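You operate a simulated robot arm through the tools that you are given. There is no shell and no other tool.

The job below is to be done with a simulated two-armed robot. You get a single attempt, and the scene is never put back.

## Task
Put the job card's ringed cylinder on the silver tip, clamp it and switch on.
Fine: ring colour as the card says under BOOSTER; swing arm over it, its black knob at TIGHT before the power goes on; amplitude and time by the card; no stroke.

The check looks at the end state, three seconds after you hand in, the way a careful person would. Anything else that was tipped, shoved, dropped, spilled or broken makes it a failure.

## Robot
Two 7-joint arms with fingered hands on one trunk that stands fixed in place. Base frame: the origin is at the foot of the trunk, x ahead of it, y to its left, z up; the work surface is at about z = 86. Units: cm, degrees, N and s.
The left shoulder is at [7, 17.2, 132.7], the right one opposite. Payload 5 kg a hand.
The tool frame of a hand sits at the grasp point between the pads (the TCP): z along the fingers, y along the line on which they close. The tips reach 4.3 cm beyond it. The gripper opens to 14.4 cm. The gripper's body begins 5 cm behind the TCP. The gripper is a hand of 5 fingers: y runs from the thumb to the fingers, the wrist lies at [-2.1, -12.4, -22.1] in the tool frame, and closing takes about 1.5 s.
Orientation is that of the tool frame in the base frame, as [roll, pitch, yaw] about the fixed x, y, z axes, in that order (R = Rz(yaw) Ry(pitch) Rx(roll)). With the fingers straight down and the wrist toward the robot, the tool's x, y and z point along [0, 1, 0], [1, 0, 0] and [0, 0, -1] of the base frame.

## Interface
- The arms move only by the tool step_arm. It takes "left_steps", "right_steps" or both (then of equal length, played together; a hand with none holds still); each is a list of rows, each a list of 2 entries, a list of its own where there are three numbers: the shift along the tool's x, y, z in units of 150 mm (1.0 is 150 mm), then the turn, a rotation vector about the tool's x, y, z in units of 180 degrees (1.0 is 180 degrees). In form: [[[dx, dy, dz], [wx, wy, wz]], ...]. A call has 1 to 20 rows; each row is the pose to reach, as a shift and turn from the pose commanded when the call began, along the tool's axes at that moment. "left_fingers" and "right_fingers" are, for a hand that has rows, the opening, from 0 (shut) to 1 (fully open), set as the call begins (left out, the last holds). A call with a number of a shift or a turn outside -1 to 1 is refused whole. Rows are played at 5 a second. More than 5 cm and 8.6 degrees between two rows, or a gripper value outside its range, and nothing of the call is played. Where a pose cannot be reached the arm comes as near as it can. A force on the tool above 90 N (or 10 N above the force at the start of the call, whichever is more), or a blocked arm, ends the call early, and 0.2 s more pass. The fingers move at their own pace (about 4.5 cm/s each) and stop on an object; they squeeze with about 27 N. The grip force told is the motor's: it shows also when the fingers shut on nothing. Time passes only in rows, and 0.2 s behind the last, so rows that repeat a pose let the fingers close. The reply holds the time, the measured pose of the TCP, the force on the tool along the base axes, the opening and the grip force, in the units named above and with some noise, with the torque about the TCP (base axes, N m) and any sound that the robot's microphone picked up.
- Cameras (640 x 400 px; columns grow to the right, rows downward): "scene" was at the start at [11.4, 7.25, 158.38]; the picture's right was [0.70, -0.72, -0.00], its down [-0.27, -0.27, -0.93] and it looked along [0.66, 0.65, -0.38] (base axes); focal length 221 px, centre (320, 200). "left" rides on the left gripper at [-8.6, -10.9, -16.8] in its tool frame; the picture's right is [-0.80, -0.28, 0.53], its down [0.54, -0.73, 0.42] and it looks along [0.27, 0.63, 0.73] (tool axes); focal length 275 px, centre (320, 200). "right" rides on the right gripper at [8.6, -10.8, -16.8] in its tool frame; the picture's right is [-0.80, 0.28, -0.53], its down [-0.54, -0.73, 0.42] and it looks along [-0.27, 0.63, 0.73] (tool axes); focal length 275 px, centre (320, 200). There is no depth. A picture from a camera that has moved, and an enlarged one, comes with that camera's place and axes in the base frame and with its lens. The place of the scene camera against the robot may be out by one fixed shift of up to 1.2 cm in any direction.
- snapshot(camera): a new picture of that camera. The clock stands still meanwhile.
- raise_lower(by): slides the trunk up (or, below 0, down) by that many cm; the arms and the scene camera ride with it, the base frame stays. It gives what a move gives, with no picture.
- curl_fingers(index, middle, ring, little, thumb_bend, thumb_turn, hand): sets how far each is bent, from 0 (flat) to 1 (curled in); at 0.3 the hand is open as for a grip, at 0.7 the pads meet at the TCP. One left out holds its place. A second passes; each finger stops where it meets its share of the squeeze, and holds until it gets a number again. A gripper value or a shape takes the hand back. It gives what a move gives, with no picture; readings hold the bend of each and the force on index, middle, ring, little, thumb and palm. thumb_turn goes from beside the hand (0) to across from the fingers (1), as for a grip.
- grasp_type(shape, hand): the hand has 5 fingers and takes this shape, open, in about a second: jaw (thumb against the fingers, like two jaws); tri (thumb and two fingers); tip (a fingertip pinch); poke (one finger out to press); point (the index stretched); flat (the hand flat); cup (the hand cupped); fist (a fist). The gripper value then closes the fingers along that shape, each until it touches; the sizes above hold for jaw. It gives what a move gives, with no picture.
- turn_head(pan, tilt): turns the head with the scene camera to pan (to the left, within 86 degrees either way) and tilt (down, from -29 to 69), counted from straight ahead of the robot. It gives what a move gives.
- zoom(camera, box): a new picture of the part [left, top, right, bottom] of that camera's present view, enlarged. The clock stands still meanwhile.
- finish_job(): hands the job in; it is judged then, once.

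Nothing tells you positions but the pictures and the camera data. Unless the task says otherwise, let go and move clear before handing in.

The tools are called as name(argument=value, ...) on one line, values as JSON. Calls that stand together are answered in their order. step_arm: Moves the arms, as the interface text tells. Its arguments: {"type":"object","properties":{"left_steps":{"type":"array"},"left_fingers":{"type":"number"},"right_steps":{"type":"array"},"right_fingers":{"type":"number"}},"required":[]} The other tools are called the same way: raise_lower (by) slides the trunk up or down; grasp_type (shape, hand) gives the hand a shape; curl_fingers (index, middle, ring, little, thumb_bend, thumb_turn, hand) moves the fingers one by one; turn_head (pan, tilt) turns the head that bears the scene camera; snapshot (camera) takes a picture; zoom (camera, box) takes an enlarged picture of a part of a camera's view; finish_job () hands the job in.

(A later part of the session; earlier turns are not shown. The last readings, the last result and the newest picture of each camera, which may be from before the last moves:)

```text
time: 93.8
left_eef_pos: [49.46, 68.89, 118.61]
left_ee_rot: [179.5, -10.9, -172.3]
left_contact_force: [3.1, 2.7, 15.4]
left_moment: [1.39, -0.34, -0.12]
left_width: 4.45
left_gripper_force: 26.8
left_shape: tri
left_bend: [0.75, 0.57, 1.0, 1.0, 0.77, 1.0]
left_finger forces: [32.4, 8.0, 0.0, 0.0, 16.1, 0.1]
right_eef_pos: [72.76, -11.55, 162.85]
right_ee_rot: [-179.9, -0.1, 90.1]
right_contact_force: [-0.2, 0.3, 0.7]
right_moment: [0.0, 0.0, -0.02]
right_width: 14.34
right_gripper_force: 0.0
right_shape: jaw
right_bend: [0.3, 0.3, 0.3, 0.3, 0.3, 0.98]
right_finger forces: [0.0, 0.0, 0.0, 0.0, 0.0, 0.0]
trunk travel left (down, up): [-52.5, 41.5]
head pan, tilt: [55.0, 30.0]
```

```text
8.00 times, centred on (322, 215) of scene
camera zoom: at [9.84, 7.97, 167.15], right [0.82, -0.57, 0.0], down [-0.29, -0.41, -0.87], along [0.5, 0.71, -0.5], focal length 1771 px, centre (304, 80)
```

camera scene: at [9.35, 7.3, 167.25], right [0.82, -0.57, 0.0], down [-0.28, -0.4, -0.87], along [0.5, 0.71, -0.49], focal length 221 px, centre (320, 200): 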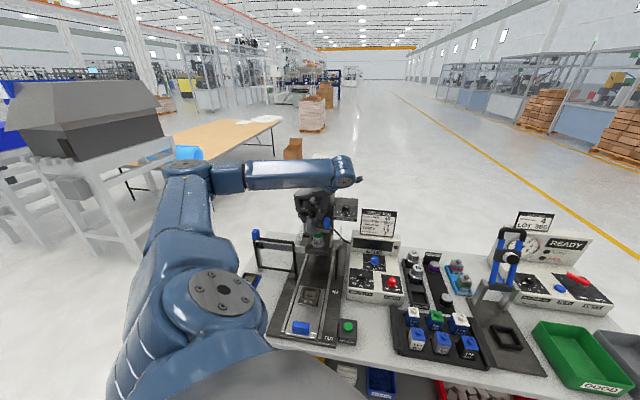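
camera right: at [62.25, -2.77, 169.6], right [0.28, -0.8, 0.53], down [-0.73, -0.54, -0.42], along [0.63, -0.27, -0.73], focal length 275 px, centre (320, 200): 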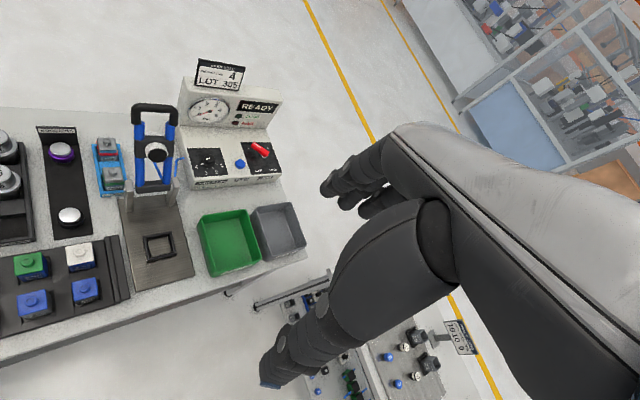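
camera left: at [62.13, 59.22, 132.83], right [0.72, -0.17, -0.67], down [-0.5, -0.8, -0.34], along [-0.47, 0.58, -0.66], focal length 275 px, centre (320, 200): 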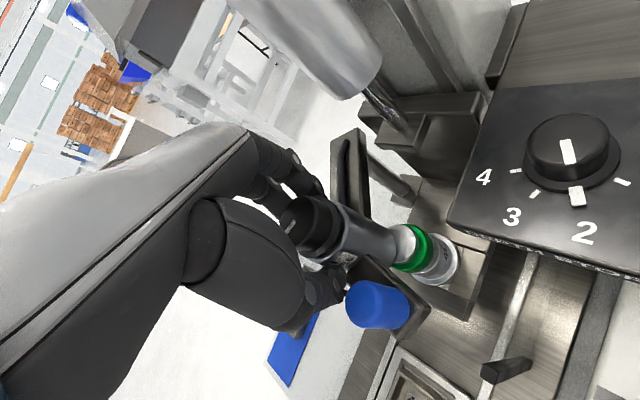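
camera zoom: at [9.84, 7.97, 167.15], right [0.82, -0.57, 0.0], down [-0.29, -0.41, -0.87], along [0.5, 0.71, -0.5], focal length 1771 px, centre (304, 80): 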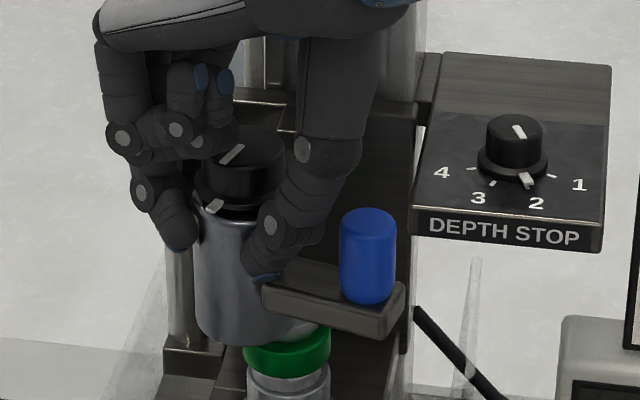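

step_arm(left_steps=[[[0.0058, 0.0006, -0.0328], [0, 0, 0]], [[0.0116, 0.0013, -0.0657], [0, 0, 0]], [[0.0116, 0.0013, -0.0657], [0, 0, 0]]], left_fingers=0.42)

zoom(camera="scene", box=[282, 190, 362, 240])

zoom(camera="left", box=[240, 180, 480, 330])

```text
time: 94.6
left_eef_pos: [49.38, 69.08, 119.76]
left_ee_rot: [179.4, -10.8, -172.2]
left_contact_force: [1.5, 1.4, 17.8]
left_moment: [1.32, -0.28, -0.08]
left_width: 4.4
left_gripper_force: 27.0
left_shape: tri
left_bend: [0.75, 0.58, 1.0, 1.0, 0.77, 1.0]
left_finger forces: [34.6, 8.8, 0.0, 0.0, 16.6, 0.0]
right_eef_pos: [72.88, -11.59, 162.96]
right_ee_rot: [-180.0, -0.1, 90.0]
right_contact_force: [0.7, -0.2, -0.9]
right_moment: [0.04, 0.04, -0.03]
right_width: 14.39
right_gripper_force: 0.1
right_shape: jaw
right_bend: [0.3, 0.3, 0.3, 0.3, 0.3, 0.98]
right_finger forces: [0.0, 0.0, 0.0, 0.0, 0.1, 0.0]
trunk travel left (down, up): [-52.5, 41.5]
head pan, tilt: [55.0, 30.0]
```

```text
8.00 times, centred on (322, 215) of scene
camera zoom: at [9.85, 7.99, 167.19], right [0.82, -0.57, 0.0], down [-0.29, -0.41, -0.87], along [0.5, 0.71, -0.5], focal length 1771 px, centre (304, 80)
```

zoom: 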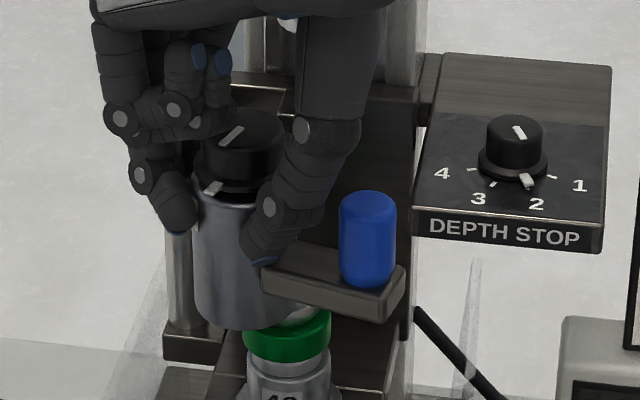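

```text
2.67 times, centred on (360, 255) of left
camera zoom: at [62.43, 59.68, 134.37], right [0.71, -0.18, -0.68], down [-0.51, -0.8, -0.32], along [-0.48, 0.57, -0.66], focal length 734 px, centre (213, 53)
```

zoom: 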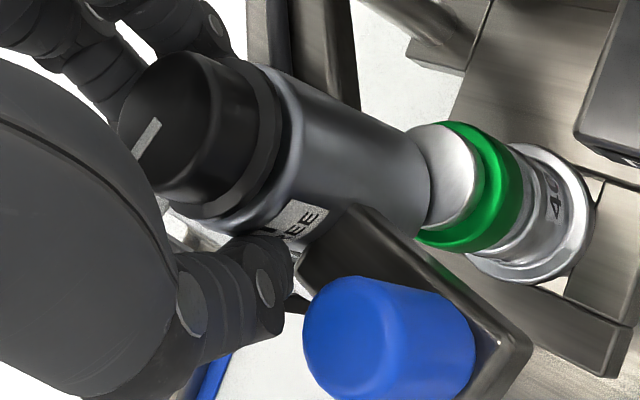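

The press carriage itself is a sprung slide: my hand had pushed it down and it is coming back up as I raise. I'll keep easing up steadily so it returns to its top position.

step_arm(left_steps=[[[0.0058, 0.0006, -0.0328], [0, 0, 0]], [[0.0116, 0.0013, -0.0657], [0, 0, 0]], [[0.0174, 0.0019, -0.0985], [0, 0, 0]], [[0.0174, 0.0019, -0.0985], [0, 0, 0]]])

zoom(camera="scene", box=[282, 190, 362, 240])

zoom(camera="left", box=[240, 180, 480, 330])

```text
time: 95.6
left_eef_pos: [49.52, 68.96, 121.23]
left_ee_rot: [179.4, -10.8, -172.2]
left_contact_force: [1.4, 2.7, 14.8]
left_moment: [1.21, -0.26, -0.04]
left_width: 4.38
left_gripper_force: 26.9
left_shape: tri
left_bend: [0.75, 0.58, 1.0, 1.0, 0.77, 1.0]
left_finger forces: [31.9, 8.4, 0.1, 0.0, 15.3, 0.0]
right_eef_pos: [72.91, -11.49, 162.92]
right_ee_rot: [-180.0, 0.0, 90.0]
right_contact_force: [0.0, 0.3, -0.4]
right_moment: [0.01, -0.02, -0.01]
right_width: 14.36
right_gripper_force: 0.1
right_shape: jaw
right_bend: [0.3, 0.3, 0.3, 0.3, 0.3, 0.98]
right_finger forces: [0.0, 0.1, 0.0, 0.0, 0.0, 0.0]
trunk travel left (down, up): [-52.5, 41.5]
head pan, tilt: [55.0, 30.0]
```

```text
8.00 times, centred on (322, 215) of scene
camera zoom: at [9.86, 8.04, 167.18], right [0.82, -0.57, 0.0], down [-0.29, -0.41, -0.87], along [0.5, 0.71, -0.5], focal length 1771 px, centre (304, 80)
```

zoom: 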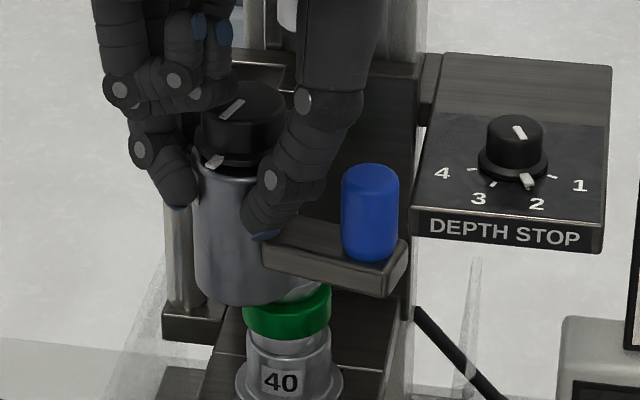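

```text
2.67 times, centred on (360, 255) of left
camera zoom: at [62.48, 59.64, 135.89], right [0.71, -0.18, -0.68], down [-0.51, -0.8, -0.32], along [-0.48, 0.57, -0.66], focal length 734 px, centre (213, 53)
```

zoom: 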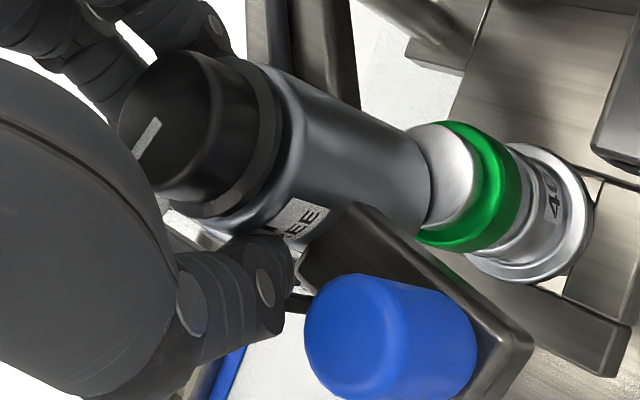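

step_arm(left_steps=[[[0.0058, 0.0006, -0.0328], [0, 0, 0]], [[0.0116, 0.0013, -0.0657], [0, 0, 0]], [[0.0151, 0.0017, -0.0854], [0, 0, 0]], [[0.0151, 0.0017, -0.0854], [0, 0, 0]]])

zoom(camera="scene", box=[282, 190, 362, 240])

zoom(camera="left", box=[240, 180, 480, 330])

```text
time: 96.6
left_eef_pos: [49.52, 68.97, 122.33]
left_ee_rot: [179.5, -10.9, -172.2]
left_contact_force: [-0.3, -1.3, 6.6]
left_moment: [0.78, -0.13, -0.02]
left_width: 4.36
left_gripper_force: 27.0
left_shape: tri
left_bend: [0.75, 0.58, 1.0, 1.0, 0.77, 1.0]
left_finger forces: [25.5, 8.3, 0.0, 0.0, 17.2, 0.0]
right_eef_pos: [72.87, -11.43, 162.85]
right_ee_rot: [179.9, 0.0, 90.0]
right_contact_force: [0.4, -0.1, 0.1]
right_moment: [0.0, 0.0, 0.02]
right_width: 14.35
right_gripper_force: 0.0
right_shape: jaw
right_bend: [0.3, 0.3, 0.3, 0.3, 0.3, 0.98]
right_finger forces: [0.0, 0.0, 0.0, 0.0, 0.0, 0.0]
trunk travel left (down, up): [-52.5, 41.5]
head pan, tilt: [55.0, 30.0]
```

```text
8.00 times, centred on (322, 215) of scene
camera zoom: at [9.89, 8.05, 167.17], right [0.82, -0.57, 0.0], down [-0.29, -0.41, -0.87], along [0.5, 0.71, -0.5], focal length 1771 px, centre (304, 80)
```

zoom: 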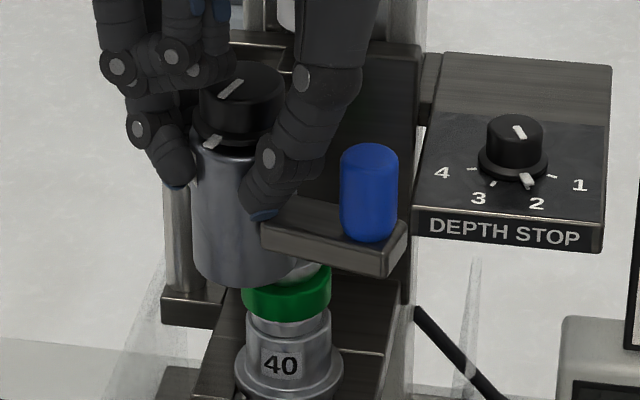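

```text
2.67 times, centred on (360, 255) of left
camera zoom: at [62.47, 59.72, 137.04], right [0.71, -0.18, -0.68], down [-0.51, -0.8, -0.32], along [-0.48, 0.57, -0.66], focal length 734 px, centre (213, 53)
```

zoom: 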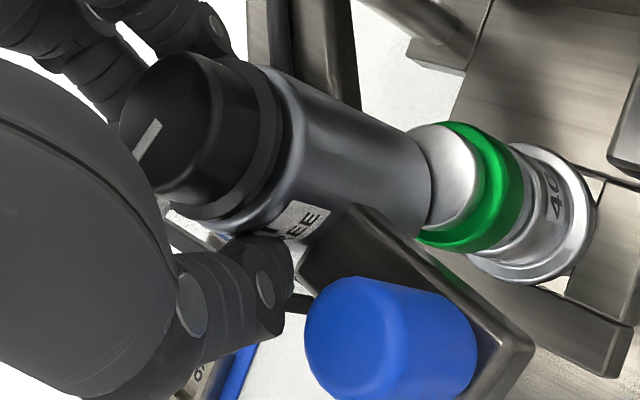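

The carriage is back at its top position (booster and horn where they were). I'll raise a little more and see whether the hand comes free.

step_arm(left_steps=[[[0.0058, 0.0006, -0.0328], [0, 0, 0]], [[0.0058, 0.0006, -0.0328], [0, 0, 0]], [[0.0058, 0.0006, -0.0328], [0, 0, 0]]], left_fingers=0.5)

zoom(camera="scene", box=[282, 180, 362, 230])

snapshot(camera="left")

```text
time: 97.4
left_eef_pos: [49.71, 69.13, 122.64]
left_ee_rot: [179.5, -10.9, -172.2]
left_contact_force: [-0.3, -0.3, -0.6]
left_moment: [-0.01, 0.0, -0.01]
left_width: 7.14
left_gripper_force: 0.1
left_shape: tri
left_bend: [0.74, 0.45, 0.99, 0.99, 0.71, 1.0]
left_finger forces: [0.1, 0.0, 0.0, 0.1, 0.1, 0.0]
right_eef_pos: [72.89, -11.43, 162.9]
right_ee_rot: [-179.9, 0.0, 90.0]
right_contact_force: [0.4, 0.8, 0.7]
right_moment: [0.0, -0.05, -0.01]
right_width: 14.39
right_gripper_force: 0.0
right_shape: jaw
right_bend: [0.3, 0.3, 0.3, 0.3, 0.3, 0.98]
right_finger forces: [0.0, 0.0, 0.0, 0.0, 0.1, 0.0]
trunk travel left (down, up): [-52.5, 41.5]
head pan, tilt: [55.0, 30.0]
```

```text
8.00 times, centred on (322, 205) of scene
camera zoom: at [9.93, 8.11, 167.16], right [0.82, -0.57, 0.0], down [-0.29, -0.41, -0.87], along [0.5, 0.71, -0.5], focal length 1771 px, centre (304, 160)
```

zoom: 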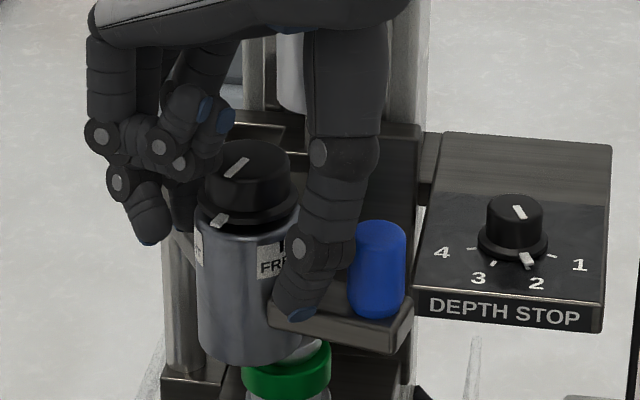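

```text
taken
camera left: at [62.7, 59.87, 137.34], right [0.71, -0.18, -0.68], down [-0.51, -0.8, -0.32], along [-0.48, 0.57, -0.66], focal length 275 px, centre (320, 200)
```

left: 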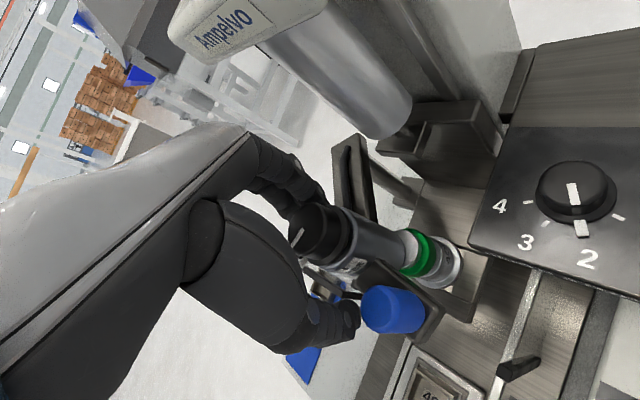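

The hand is free, no loads. I'll lift straight up in two stages.

step_arm(left_steps=[[[0.029, 0.003, -0.153], [0, 0, 0]], [[0.058, 0.006, -0.306], [0, 0, 0]], [[0.088, 0.009, -0.458], [0, 0, 0]]])

snapshot(camera="scene")

```text
time: 98.2
left_eef_pos: [52.35, 69.37, 127.77]
left_ee_rot: [179.6, -11.0, -172.3]
left_contact_force: [0.1, 0.0, -0.2]
left_moment: [-0.01, 0.02, 0.0]
left_width: 7.15
left_gripper_force: 0.1
left_shape: tri
left_bend: [0.74, 0.45, 0.99, 0.99, 0.7, 1.0]
left_finger forces: [0.0, 0.1, 0.0, 0.0, 0.0, 0.0]
left hand out of reach, approached as far as the arm can: row 1, 2, 3
right_eef_pos: [72.99, -11.34, 162.84]
right_ee_rot: [-180.0, 0.0, 90.0]
right_contact_force: [1.2, -0.1, -0.5]
right_moment: [-0.01, -0.03, 0.03]
right_width: 14.36
right_gripper_force: 0.0
right_shape: jaw
right_bend: [0.3, 0.3, 0.3, 0.3, 0.3, 0.98]
right_finger forces: [0.0, 0.0, 0.1, 0.0, 0.0, 0.0]
trunk travel left (down, up): [-52.5, 41.5]
head pan, tilt: [55.0, 30.0]
```

```text
taken
camera scene: at [9.97, 8.16, 167.15], right [0.82, -0.57, 0.0], down [-0.29, -0.41, -0.87], along [0.5, 0.71, -0.5], focal length 221 px, centre (320, 200)
```

scene: 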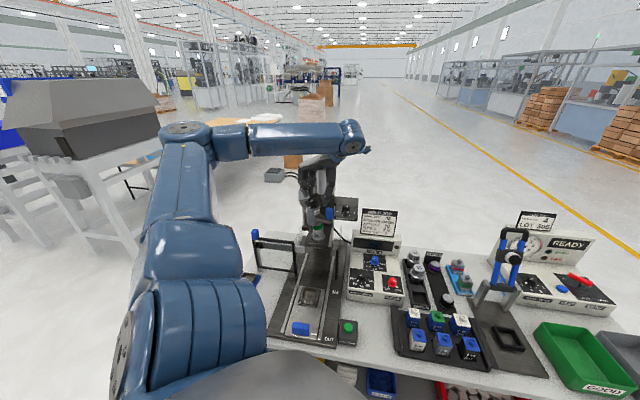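

The arm is near a joint limit in this posture, so I'll lift with the trunk instead (4 cm first), which keeps the hand posture unchanged.

raise_lower(by=4)

snapshot(camera="left")

zoom(camera="scene", box=[262, 140, 390, 220])

```text
time: 99.0
left_eef_pos: [52.28, 69.52, 131.81]
left_ee_rot: [179.7, -11.0, -172.1]
left_contact_force: [-0.8, -0.1, 1.2]
left_moment: [-0.04, -0.01, -0.01]
left_width: 7.17
left_gripper_force: 0.0
left_shape: tri
left_bend: [0.74, 0.45, 0.99, 0.99, 0.7, 1.0]
left_finger forces: [0.0, 0.0, 0.0, 0.0, 0.0, 0.0]
right_eef_pos: [73.03, -11.33, 166.86]
right_ee_rot: [179.9, -0.1, 90.0]
right_contact_force: [0.4, 0.0, -1.1]
right_moment: [-0.01, 0.05, 0.03]
right_width: 14.37
right_gripper_force: 0.0
right_shape: jaw
right_bend: [0.3, 0.3, 0.3, 0.3, 0.3, 0.98]
right_finger forces: [0.0, 0.1, 0.1, 0.0, 0.1, 0.0]
trunk travel left (down, up): [-56.5, 37.5]
head pan, tilt: [55.0, 30.0]
```

```text
taken
camera left: at [65.37, 60.17, 146.47], right [0.71, -0.18, -0.68], down [-0.51, -0.8, -0.32], along [-0.48, 0.57, -0.66], focal length 275 px, centre (320, 200)
```

left: 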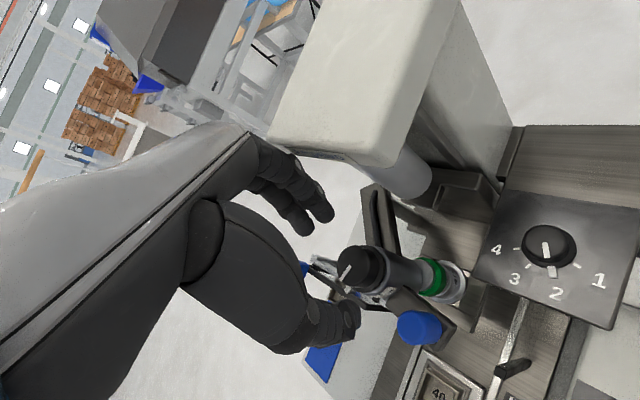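

```text
5.00 times, centred on (326, 180) of scene
camera zoom: at [9.98, 8.2, 171.14], right [0.82, -0.57, 0.0], down [-0.29, -0.41, -0.87], along [0.5, 0.71, -0.5], focal length 1107 px, centre (290, 300)
```

zoom: 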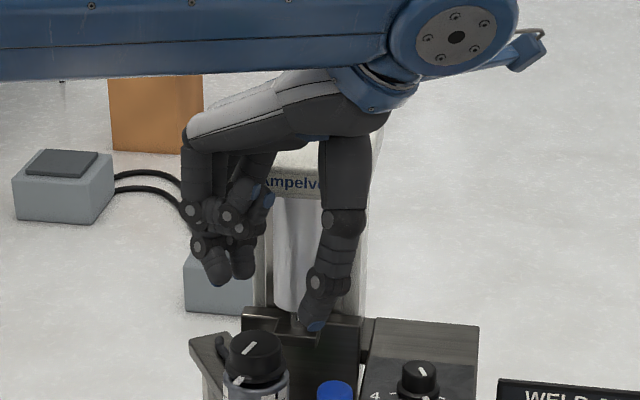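

step_arm(left_steps=[[[0.078, -0.06, 0.014], [-0.0053, -0.0003, 0.0273]], [[0.156, -0.119, 0.028], [-0.0106, -0.0006, 0.0546]], [[0.233, -0.179, 0.041], [-0.0159, -0.0009, 0.0819]], [[0.311, -0.238, 0.055], [-0.021, -0.001, 0.109]]])

snapshot(camera="scene")

```text
time: 100.0
left_eef_pos: [50.1, 64.69, 131.66]
left_ee_rot: [179.5, -10.9, 167.8]
left_contact_force: [-1.2, 0.1, 0.8]
left_moment: [0.03, 0.01, -0.02]
left_width: 7.21
left_gripper_force: 0.0
left_shape: tri
left_bend: [0.74, 0.45, 0.99, 0.99, 0.7, 1.0]
left_finger forces: [0.0, 0.0, 0.0, 0.0, 0.0, 0.1]
left hand out of reach, approached as far as the arm can: row 1, 2, 3, 4
right_eef_pos: [72.81, -11.44, 166.89]
right_ee_rot: [179.9, 0.1, 90.0]
right_contact_force: [-0.5, -0.1, -0.2]
right_moment: [0.02, -0.04, -0.02]
right_width: 14.38
right_gripper_force: 0.1
right_shape: jaw
right_bend: [0.3, 0.3, 0.3, 0.3, 0.3, 0.98]
right_finger forces: [0.0, 0.0, 0.0, 0.1, 0.0, 0.1]
trunk travel left (down, up): [-56.5, 37.5]
head pan, tilt: [55.0, 30.0]
```

```text
taken
camera scene: at [9.83, 8.2, 171.17], right [0.82, -0.57, 0.0], down [-0.29, -0.41, -0.87], along [0.5, 0.71, -0.5], focal length 221 px, centre (320, 200)
```

scene: 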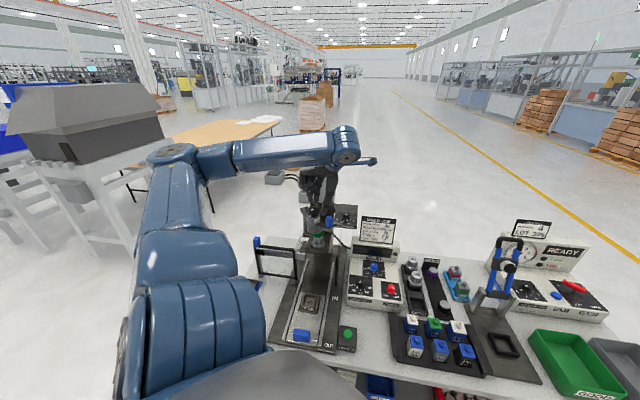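

step_arm(left_steps=[[[0, 0, 0], [0, -0.02, 0]], [[0, 0, 0], [0, -0.04, 0]], [[0, 0, 0], [0, -0.0606, 0]], [[0, 0, 0], [0, -0.0606, 0]]])

```text
time: 101.0
left_eef_pos: [50.22, 64.91, 131.57]
left_ee_rot: [179.5, 0.0, 167.7]
left_contact_force: [-0.3, 0.0, -0.5]
left_moment: [-0.01, 0.04, -0.01]
left_width: 7.2
left_gripper_force: 0.1
left_shape: tri
left_bend: [0.74, 0.45, 0.99, 0.99, 0.7, 1.0]
left_finger forces: [0.0, 0.0, 0.0, 0.0, 0.0, 0.1]
right_eef_pos: [73.04, -11.27, 166.84]
right_ee_rot: [-180.0, 0.1, 90.0]
right_contact_force: [-1.3, -0.4, 0.3]
right_moment: [0.01, 0.03, -0.01]
right_width: 14.38
right_gripper_force: 0.2
right_shape: jaw
right_bend: [0.3, 0.3, 0.3, 0.3, 0.3, 0.98]
right_finger forces: [0.0, 0.1, 0.1, 0.1, 0.1, 0.0]
trunk travel left (down, up): [-56.5, 37.5]
head pan, tilt: [55.0, 30.0]
```

The hand is upright and free again at [50.2, 64.9, 131.6]. Let me measure where the swing arm, knob and booster now are.

zoom(camera="scene", box=[270, 180, 366, 240])

snapshot(camera="left")

zoom(camera="left", box=[320, 180, 480, 280])

```text
6.67 times, centred on (318, 210) of scene
camera zoom: at [10.02, 8.15, 171.15], right [0.82, -0.57, 0.0], down [-0.29, -0.41, -0.87], along [0.5, 0.71, -0.5], focal length 1476 px, centre (333, 133)
```

zoom: 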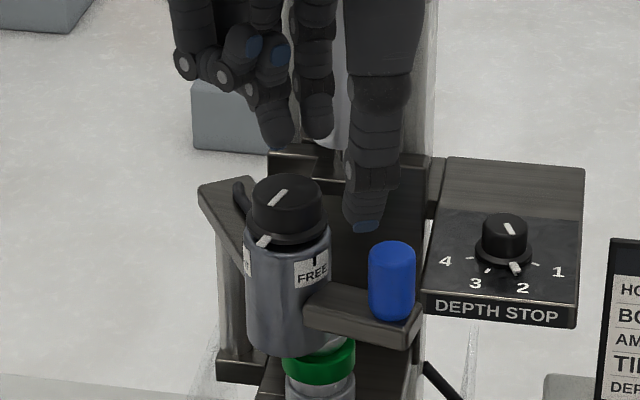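

```text
taken
camera left: at [56.29, 52.36, 148.27], right [0.72, -0.44, -0.54], down [-0.68, -0.59, -0.43], along [-0.13, 0.67, -0.73], focal length 275 px, centre (320, 200)
```

left: 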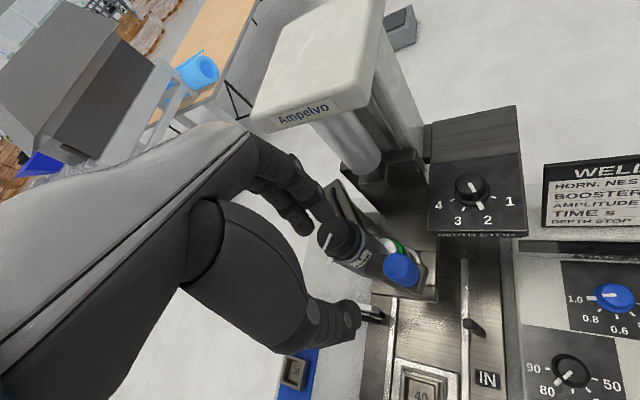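

```text
4.00 times, centred on (400, 230) of left
camera zoom: at [56.29, 52.36, 148.27], right [0.72, -0.44, -0.54], down [-0.68, -0.59, -0.43], along [-0.13, 0.67, -0.73], focal length 1101 px, centre (0, 80)
```

zoom: 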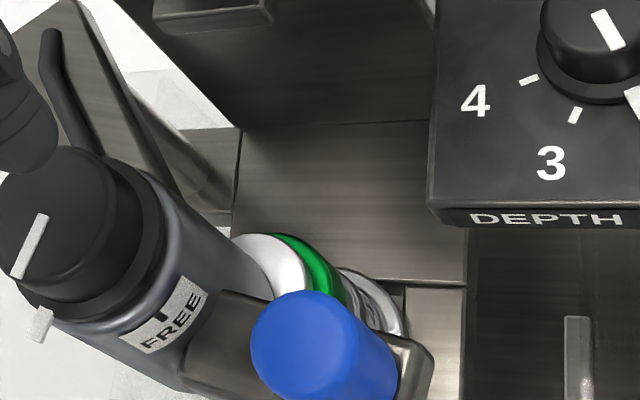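

The cylinder is about 2.2 cm short of the booster; the booster itself is standing straight. I'll close the fingers into a blunt probe, go down beside the handle on its left, and push the handle gently back.

step_arm(left_steps=[[[0.06, -0.09, 0], [0, 0, 0]], [[0.111, -0.181, 0], [0, 0, 0]], [[0.111, -0.181, 0], [0, 0, 0]], [[0.111, -0.181, 0], [0, 0, 0]], [[0.111, -0.181, 0], [0, 0, 0]], [[0.111, -0.181, 0], [0, 0, 0]]], left_fingers=0)

zoom(camera="scene", box=[262, 160, 390, 240])

zoom(camera="left", box=[260, 160, 500, 310])

```text
time: 102.4
left_eef_pos: [48.14, 62.53, 131.58]
left_ee_rot: [179.6, 0.1, 167.7]
left_contact_force: [-0.1, -0.2, -0.3]
left_moment: [-0.05, 0.0, -0.05]
left_width: 0.0
left_gripper_force: 27.2
left_shape: tri
left_bend: [0.7, 0.7, 1.0, 1.0, 0.59, 1.0]
left_finger forces: [0.1, 0.0, 0.0, 0.1, 0.1, 0.0]
right_eef_pos: [73.03, -11.4, 166.75]
right_ee_rot: [180.0, 0.0, 90.0]
right_contact_force: [0.3, 0.8, 0.1]
right_moment: [0.0, 0.04, -0.01]
right_width: 14.37
right_gripper_force: 0.0
right_shape: jaw
right_bend: [0.3, 0.3, 0.3, 0.3, 0.3, 0.98]
right_finger forces: [0.1, 0.1, 0.0, 0.0, 0.1, 0.1]
trunk travel left (down, up): [-56.5, 37.5]
head pan, tilt: [55.0, 30.0]
```

```text
5.00 times, centred on (326, 200) of scene
camera zoom: at [9.98, 8.17, 171.15], right [0.82, -0.57, 0.0], down [-0.29, -0.41, -0.87], along [0.5, 0.71, -0.5], focal length 1107 px, centre (290, 200)
```

zoom: 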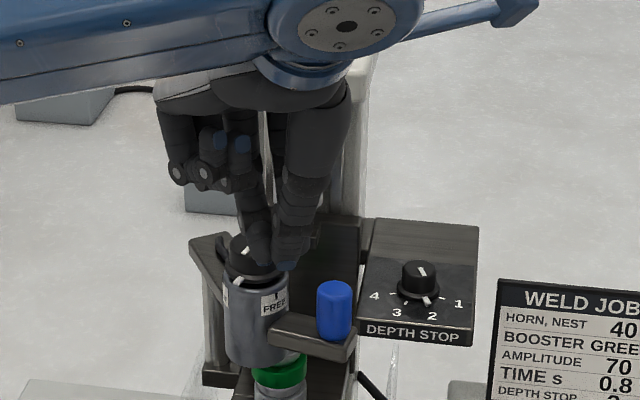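

```text
2.67 times, centred on (380, 235) of left
camera zoom: at [54.15, 49.87, 148.2], right [0.72, -0.44, -0.54], down [-0.68, -0.59, -0.43], along [-0.13, 0.67, -0.73], focal length 734 px, centre (160, 107)
```

zoom: 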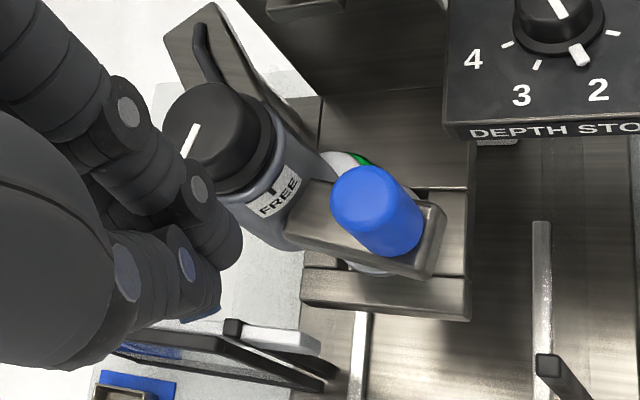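

step_arm(left_steps=[[[-0.004, -0.02, 0.14], [0, 0, 0]], [[-0.004, -0.02, 0.28], [0, 0, 0]], [[-0.004, -0.02, 0.42], [0, 0, 0]], [[-0.004, -0.02, 0.55], [0, 0, 0]], [[-0.004, -0.02, 0.55], [0, 0, 0]]])

zoom(camera="scene", box=[270, 180, 366, 240])

zoom(camera="left", box=[260, 160, 500, 310])

```text
time: 103.6
left_eef_pos: [47.93, 62.25, 123.38]
left_ee_rot: [179.5, 0.0, 167.7]
left_contact_force: [0.2, -0.4, 1.1]
left_moment: [-0.03, 0.01, 0.0]
left_width: 0.0
left_gripper_force: 26.8
left_shape: tri
left_bend: [0.7, 0.7, 1.0, 1.0, 0.59, 1.0]
left_finger forces: [0.1, 0.0, 0.0, 0.0, 0.1, 0.0]
right_eef_pos: [73.04, -11.37, 166.71]
right_ee_rot: [180.0, 0.1, 90.0]
right_contact_force: [-0.8, 0.3, -0.4]
right_moment: [-0.05, -0.04, 0.03]
right_width: 14.38
right_gripper_force: 0.0
right_shape: jaw
right_bend: [0.3, 0.3, 0.3, 0.3, 0.3, 0.98]
right_finger forces: [0.0, 0.0, 0.0, 0.0, 0.1, 0.1]
trunk travel left (down, up): [-56.5, 37.5]
head pan, tilt: [55.0, 30.0]
```

```text
6.67 times, centred on (318, 210) of scene
camera zoom: at [9.96, 8.16, 171.15], right [0.82, -0.57, 0.0], down [-0.29, -0.41, -0.87], along [0.5, 0.71, -0.5], focal length 1476 px, centre (333, 133)
```

zoom: 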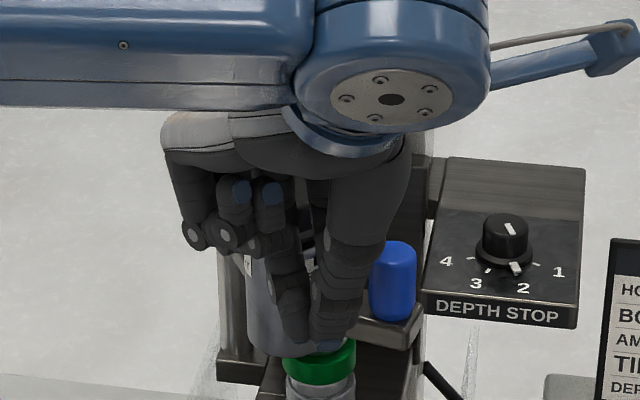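

```text
2.67 times, centred on (380, 235) of left
camera zoom: at [54.05, 49.75, 140.01], right [0.72, -0.44, -0.54], down [-0.68, -0.59, -0.43], along [-0.13, 0.67, -0.73], focal length 734 px, centre (160, 107)
```

zoom: 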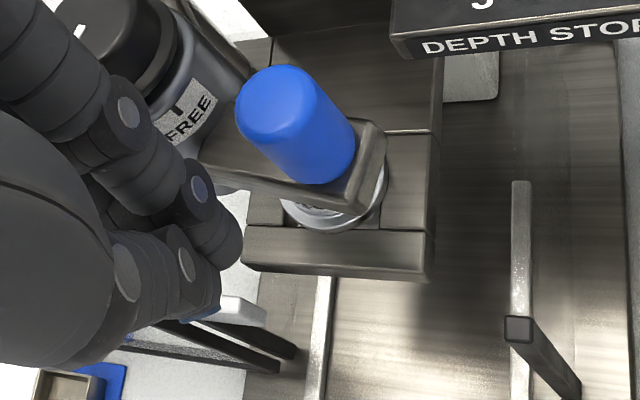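

step_arm(left_steps=[[[-0.06, 0.025, 0], [0, 0, 0]], [[-0.115, 0.048, 0], [0, 0, 0]], [[-0.165, 0.07, 0], [0, 0, 0]], [[-0.21, 0.088, 0], [0, 0, 0]], [[-0.25, 0.105, 0], [0, 0, 0]], [[-0.291, 0.121, 0], [0, 0, 0]]])

zoom(camera="scene", box=[270, 180, 366, 240])

zoom(camera="left", box=[220, 140, 460, 290])

```text
time: 105.0
left_eef_pos: [52.65, 62.95, 123.69]
left_ee_rot: [179.5, 0.1, 167.7]
left_contact_force: [-2.3, -11.2, 5.8]
left_moment: [0.32, -0.03, 0.1]
left_width: 0.0
left_gripper_force: 26.6
left_shape: tri
left_bend: [0.7, 0.7, 1.0, 1.0, 0.59, 1.0]
left_finger forces: [0.0, 12.0, 0.0, 0.0, 0.0, 0.0]
right_eef_pos: [72.95, -11.8, 166.83]
right_ee_rot: [-180.0, -0.1, 90.0]
right_contact_force: [0.2, -0.1, 0.4]
right_moment: [0.01, 0.02, 0.01]
right_width: 14.36
right_gripper_force: 0.1
right_shape: jaw
right_bend: [0.3, 0.3, 0.3, 0.3, 0.3, 0.98]
right_finger forces: [0.0, 0.1, 0.0, 0.0, 0.0, 0.0]
trunk travel left (down, up): [-56.5, 37.5]
head pan, tilt: [55.0, 30.0]
```

```text
6.67 times, centred on (318, 210) of scene
camera zoom: at [9.83, 7.81, 171.19], right [0.82, -0.57, 0.0], down [-0.29, -0.41, -0.87], along [0.5, 0.71, -0.5], focal length 1476 px, centre (333, 133)
```

zoom: 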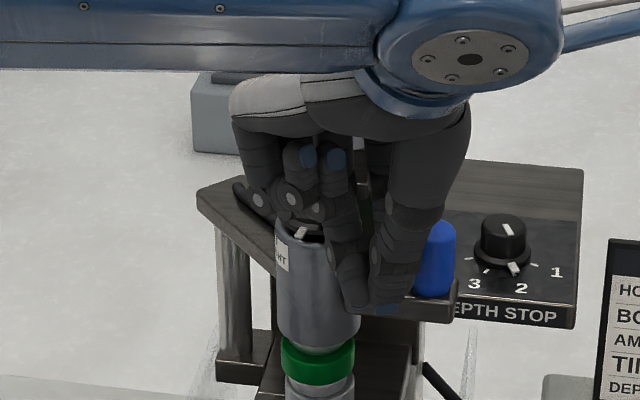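

```text
2.67 times, centred on (340, 215) of left
camera zoom: at [58.63, 50.39, 140.17], right [0.72, -0.44, -0.54], down [-0.68, -0.59, -0.43], along [-0.13, 0.68, -0.73], focal length 734 px, centre (267, 160)
```

zoom: 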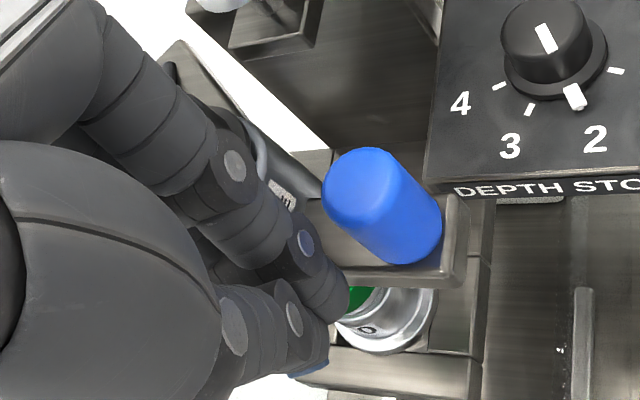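

The cylinder is lined up over the booster again (centres within ~0.1 cm in view). I'll back the hand off gently without touching it again.

step_arm(left_steps=[[[0.01, -0.05, 0], [0, 0, 0]], [[0.02, -0.105, 0], [0, 0, 0]], [[0.06, -0.2, 0], [0, 0, 0]], [[0.1, -0.3, -0.1], [0, 0, 0]], [[0.1, -0.4, -0.35], [0, 0, 0]], [[0.1, -0.5, -0.6], [0, 0, 0]]])

zoom(camera="scene", box=[270, 180, 366, 240])

snapshot(camera="left")

```text
time: 106.6
left_eef_pos: [45.57, 56.16, 122.31]
left_ee_rot: [-177.5, -12.2, 167.4]
left_contact_force: [-0.5, 0.1, 0.3]
left_moment: [-0.01, 0.01, 0.0]
left_width: 0.02
left_gripper_force: 27.1
left_shape: tri
left_bend: [0.7, 0.7, 1.0, 1.0, 0.59, 1.0]
left_finger forces: [0.0, 0.0, 0.0, 0.0, 0.1, 0.1]
left hand out of reach, approached as far as the arm can: row 6
right_eef_pos: [73.01, -11.19, 166.81]
right_ee_rot: [-180.0, 0.1, 89.9]
right_contact_force: [-0.1, -0.7, 0.3]
right_moment: [-0.02, 0.01, 0.01]
right_width: 14.37
right_gripper_force: 0.0
right_shape: jaw
right_bend: [0.3, 0.3, 0.3, 0.3, 0.3, 0.98]
right_finger forces: [0.1, 0.1, 0.1, 0.0, 0.0, 0.0]
trunk travel left (down, up): [-56.5, 37.5]
head pan, tilt: [55.0, 30.0]
stopped in row 6 (left hand): the arm was blocked; the commanded pose is now the measured one
```

```text
6.67 times, centred on (318, 210) of scene
camera zoom: at [10.02, 8.35, 171.15], right [0.82, -0.57, 0.0], down [-0.29, -0.41, -0.87], along [0.5, 0.71, -0.5], focal length 1476 px, centre (333, 133)
```

zoom: 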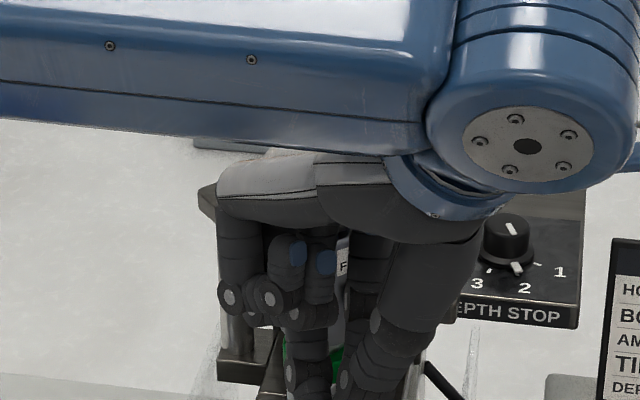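

```text
taken
camera left: at [55.03, 43.72, 137.32], right [0.58, -0.45, -0.68], down [-0.76, -0.59, -0.27], along [-0.28, 0.67, -0.69], focal length 275 px, centre (320, 200)
```

left: 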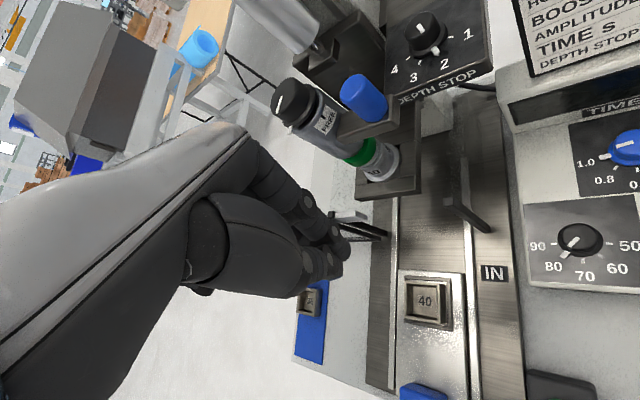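

The hand is clear of the press but the arm is folded too close to its limit. I'll move outward and up while straightening the hand.

step_arm(left_steps=[[[-0.039, 0.043, -0.0955], [0, -0.017, 0]], [[-0.078, 0.086, -0.191], [0, -0.034, 0]], [[-0.117, 0.129, -0.2865], [0, -0.051, 0]], [[-0.156, 0.172, -0.382], [0, -0.0678, 0]]])

zoom(camera="scene", box=[262, 160, 390, 240])

```text
time: 107.6
left_eef_pos: [49.48, 58.1, 127.6]
left_ee_rot: [-177.5, 0.0, 167.8]
left_contact_force: [0.4, 0.1, -0.4]
left_moment: [0.02, 0.01, 0.01]
left_width: 0.02
left_gripper_force: 26.2
left_shape: tri
left_bend: [0.7, 0.7, 1.0, 1.0, 0.59, 1.0]
left_finger forces: [0.1, 0.0, 0.0, 0.1, 0.0, 0.1]
right_eef_pos: [72.97, -11.49, 166.95]
right_ee_rot: [-179.9, 0.0, 89.9]
right_contact_force: [-0.3, -0.3, -0.5]
right_moment: [0.0, 0.02, -0.01]
right_width: 14.35
right_gripper_force: 0.0
right_shape: jaw
right_bend: [0.3, 0.3, 0.3, 0.3, 0.3, 0.98]
right_finger forces: [0.0, 0.0, 0.1, 0.1, 0.1, 0.0]
trunk travel left (down, up): [-56.5, 37.5]
head pan, tilt: [55.0, 30.0]
```

```text
5.00 times, centred on (326, 200) of scene
camera zoom: at [9.91, 8.12, 171.16], right [0.82, -0.57, 0.0], down [-0.29, -0.41, -0.87], along [0.5, 0.71, -0.5], focal length 1107 px, centre (290, 200)
```

zoom: 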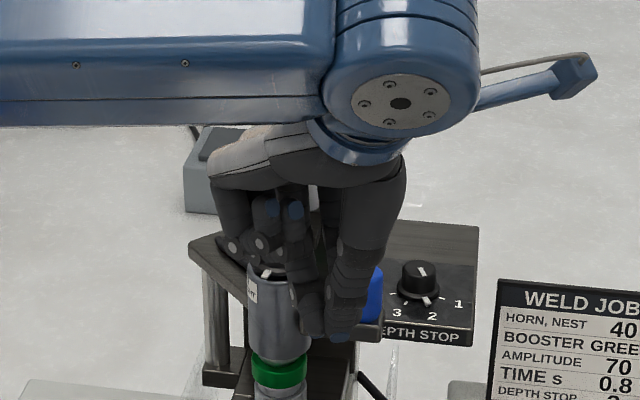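

step_arm(left_steps=[[[0, 0, -0.2], [-0.005, 0, 0]], [[0, 0, -0.4], [-0.01, 0, 0]], [[0, 0, -0.6], [-0.0139, 0, 0]], [[0, 0, -0.75], [-0.0139, 0, 0]]])

snapshot(camera="left")

zoom(camera="scene", box=[270, 180, 366, 240])

```text
time: 108.8
left_eef_pos: [49.67, 58.54, 151.45]
left_ee_rot: [176.3, 16.8, 167.6]
left_contact_force: [-0.3, -0.3, 0.2]
left_moment: [0.04, -0.04, -0.02]
left_width: 0.0
left_gripper_force: 27.2
left_shape: tri
left_bend: [0.7, 0.7, 1.0, 1.0, 0.59, 1.0]
left_finger forces: [0.0, 0.1, 0.0, 0.0, 0.0, 0.0]
left hand out of reach, approached as far as the arm can: row 3
right_eef_pos: [72.78, -11.73, 167.06]
right_ee_rot: [179.9, -0.2, 90.0]
right_contact_force: [-0.8, -1.4, -0.3]
right_moment: [0.05, -0.02, 0.02]
right_width: 14.39
right_gripper_force: 0.1
right_shape: jaw
right_bend: [0.3, 0.3, 0.3, 0.3, 0.3, 0.98]
right_finger forces: [0.1, 0.1, 0.0, 0.1, 0.0, 0.0]
trunk travel left (down, up): [-56.5, 37.5]
head pan, tilt: [55.0, 30.0]
stopped in row 4 (left hand): the arm was blocked; the commanded pose is now the measured one
```

```text
taken
camera left: at [50.61, 46.1, 169.27], right [0.85, -0.44, -0.3], down [-0.52, -0.6, -0.61], along [0.09, 0.67, -0.74], focal length 275 px, centre (320, 200)
```

left: 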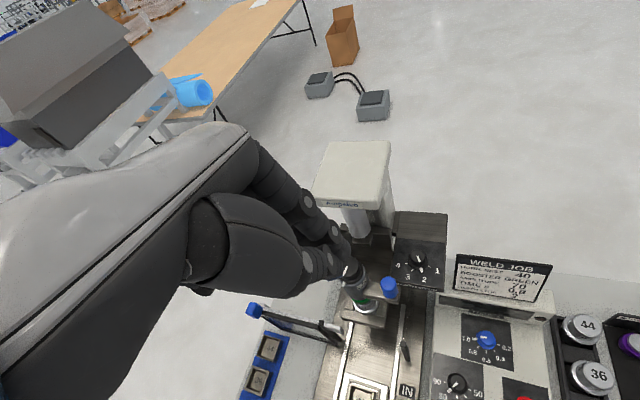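

```text
6.67 times, centred on (318, 210) of scene
camera zoom: at [9.84, 7.82, 171.17], right [0.82, -0.57, 0.0], down [-0.29, -0.41, -0.87], along [0.5, 0.71, -0.5], focal length 1476 px, centre (333, 133)
```

zoom: 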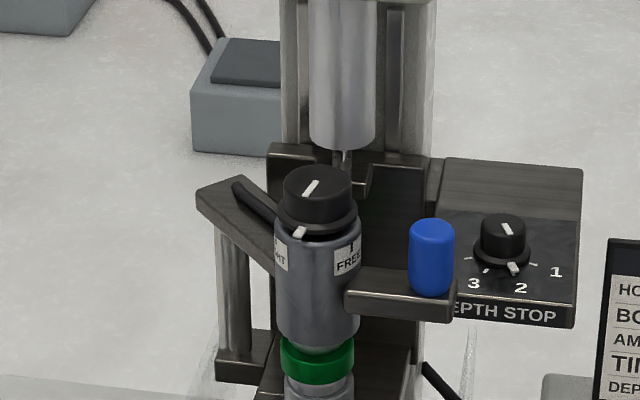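

The arm popped into another elbow posture, well above everything; the press is untouched and the swing arm is still aligned (pointer now between FREE and TIGHT). I'll straighten the hand here and look at the arm posture.

step_arm(left_steps=[[[0, 0, 0], [0.005, 0.0233, 0]], [[0, 0, 0], [0.01, 0.0467, 0]], [[0, 0, 0], [0.015, 0.07, 0]], [[0, 0, 0], [0.0206, 0.0933, 0]], [[0, 0, 0], [0.0206, 0.0933, 0]]])

snapshot(camera="scene")

```text
time: 110.0
left_eef_pos: [49.67, 58.65, 151.32]
left_ee_rot: [-179.7, 0.2, 168.2]
left_contact_force: [0.6, -0.1, 0.8]
left_moment: [0.01, -0.04, -0.01]
left_width: 0.0
left_gripper_force: 27.0
left_shape: tri
left_bend: [0.7, 0.7, 1.0, 1.0, 0.59, 1.0]
left_finger forces: [0.0, 0.0, 0.1, 0.1, 0.0, 0.0]
right_eef_pos: [72.92, -11.43, 166.95]
right_ee_rot: [179.9, 0.0, 90.0]
right_contact_force: [0.4, 0.6, 1.2]
right_moment: [-0.01, -0.03, 0.02]
right_width: 14.37
right_gripper_force: 0.1
right_shape: jaw
right_bend: [0.3, 0.3, 0.3, 0.3, 0.3, 0.98]
right_finger forces: [0.1, 0.0, 0.0, 0.0, 0.0, 0.1]
trunk travel left (down, up): [-56.5, 37.5]
head pan, tilt: [55.0, 30.0]
```

```text
taken
camera scene: at [9.86, 8.14, 171.16], right [0.82, -0.57, 0.0], down [-0.29, -0.41, -0.87], along [0.5, 0.71, -0.5], focal length 221 px, centre (320, 200)
```

scene: 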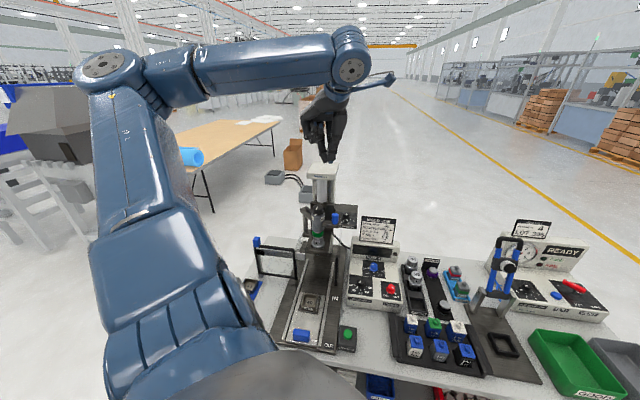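

Good elbow-up posture again. I'll lower the trunk back by 14 cm (hand stays well above), then look at the markings from here.

raise_lower(by=-14)

snapshot(camera="left")

zoom(camera="left", box=[300, 140, 460, 240])

zoom(camera="scene", box=[280, 160, 360, 210])

```text
time: 111.7
left_eef_pos: [49.71, 58.71, 137.3]
left_ee_rot: [-179.6, 0.1, 168.2]
left_contact_force: [0.7, 0.3, -0.3]
left_moment: [-0.02, 0.04, -0.01]
left_width: 0.0
left_gripper_force: 26.7
left_shape: tri
left_bend: [0.7, 0.7, 1.0, 1.0, 0.59, 1.0]
left_finger forces: [0.0, 0.0, 0.0, 0.0, 0.1, 0.1]
right_eef_pos: [72.87, -11.49, 153.0]
right_ee_rot: [-179.9, 0.0, 90.0]
right_contact_force: [-1.5, -0.7, 0.2]
right_moment: [-0.01, -0.01, 0.0]
right_width: 14.33
right_gripper_force: 0.1
right_shape: jaw
right_bend: [0.3, 0.3, 0.3, 0.3, 0.3, 0.98]
right_finger forces: [0.0, 0.0, 0.0, 0.0, 0.0, 0.0]
trunk travel left (down, up): [-42.5, 51.5]
head pan, tilt: [55.0, 30.0]
```

```text
taken
camera left: at [55.85, 46.47, 154.04], right [0.72, -0.44, -0.53], down [-0.68, -0.6, -0.42], along [-0.13, 0.66, -0.74], focal length 275 px, centre (320, 200)
```

left: 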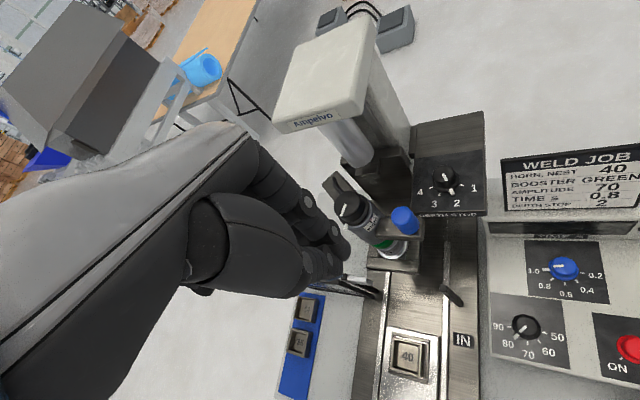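

```text
4.00 times, centred on (380, 190) of left
camera zoom: at [55.85, 46.47, 154.04], right [0.72, -0.44, -0.53], down [-0.68, -0.6, -0.42], along [-0.13, 0.66, -0.74], focal length 1101 px, centre (80, 240)
```

zoom: 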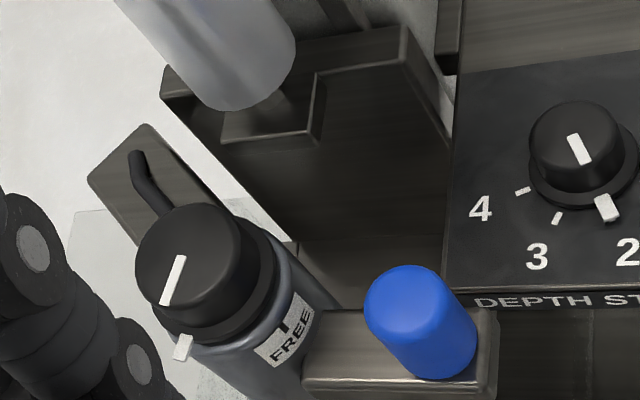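

```text
8.00 times, centred on (320, 185) of scene
camera zoom: at [9.94, 8.16, 157.16], right [0.82, -0.57, 0.0], down [-0.29, -0.41, -0.87], along [0.5, 0.71, -0.5], focal length 1771 px, centre (320, 320)
```

zoom: 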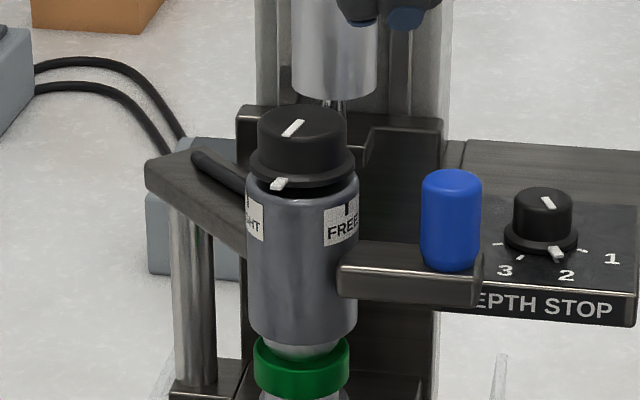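

Pointer is past the middle; about 45° more clockwise is needed. I'll turn the hand to heading ~108° here in free air and open the fingers.

step_arm(left_steps=[[[0, 0, 0], [0, 0, -0.0417]], [[0, 0, 0], [0, 0, -0.0833]], [[0, 0, 0], [0, 0, -0.125]], [[0, 0, 0], [0, 0, -0.1667]], [[0, 0, 0], [0, 0, -0.1667]]], left_fingers=0.38)

```text
time: 112.9
left_eef_pos: [49.5, 58.75, 137.42]
left_ee_rot: [-179.7, -0.1, -161.7]
left_contact_force: [-0.6, -0.2, 0.1]
left_moment: [0.03, -0.02, -0.01]
left_width: 5.45
left_gripper_force: 0.0
left_shape: tri
left_bend: [0.74, 0.5, 0.99, 0.99, 0.73, 1.0]
left_finger forces: [0.0, 0.0, 0.0, 0.0, 0.0, 0.0]
right_eef_pos: [72.9, -11.32, 152.8]
right_ee_rot: [179.9, 0.0, 90.0]
right_contact_force: [0.6, -0.7, 0.5]
right_moment: [0.01, -0.03, -0.01]
right_width: 14.38
right_gripper_force: 0.1
right_shape: jaw
right_bend: [0.3, 0.3, 0.3, 0.3, 0.3, 0.98]
right_finger forces: [0.1, 0.1, 0.1, 0.1, 0.0, 0.0]
trunk travel left (down, up): [-42.5, 51.5]
head pan, tilt: [55.0, 30.0]
```

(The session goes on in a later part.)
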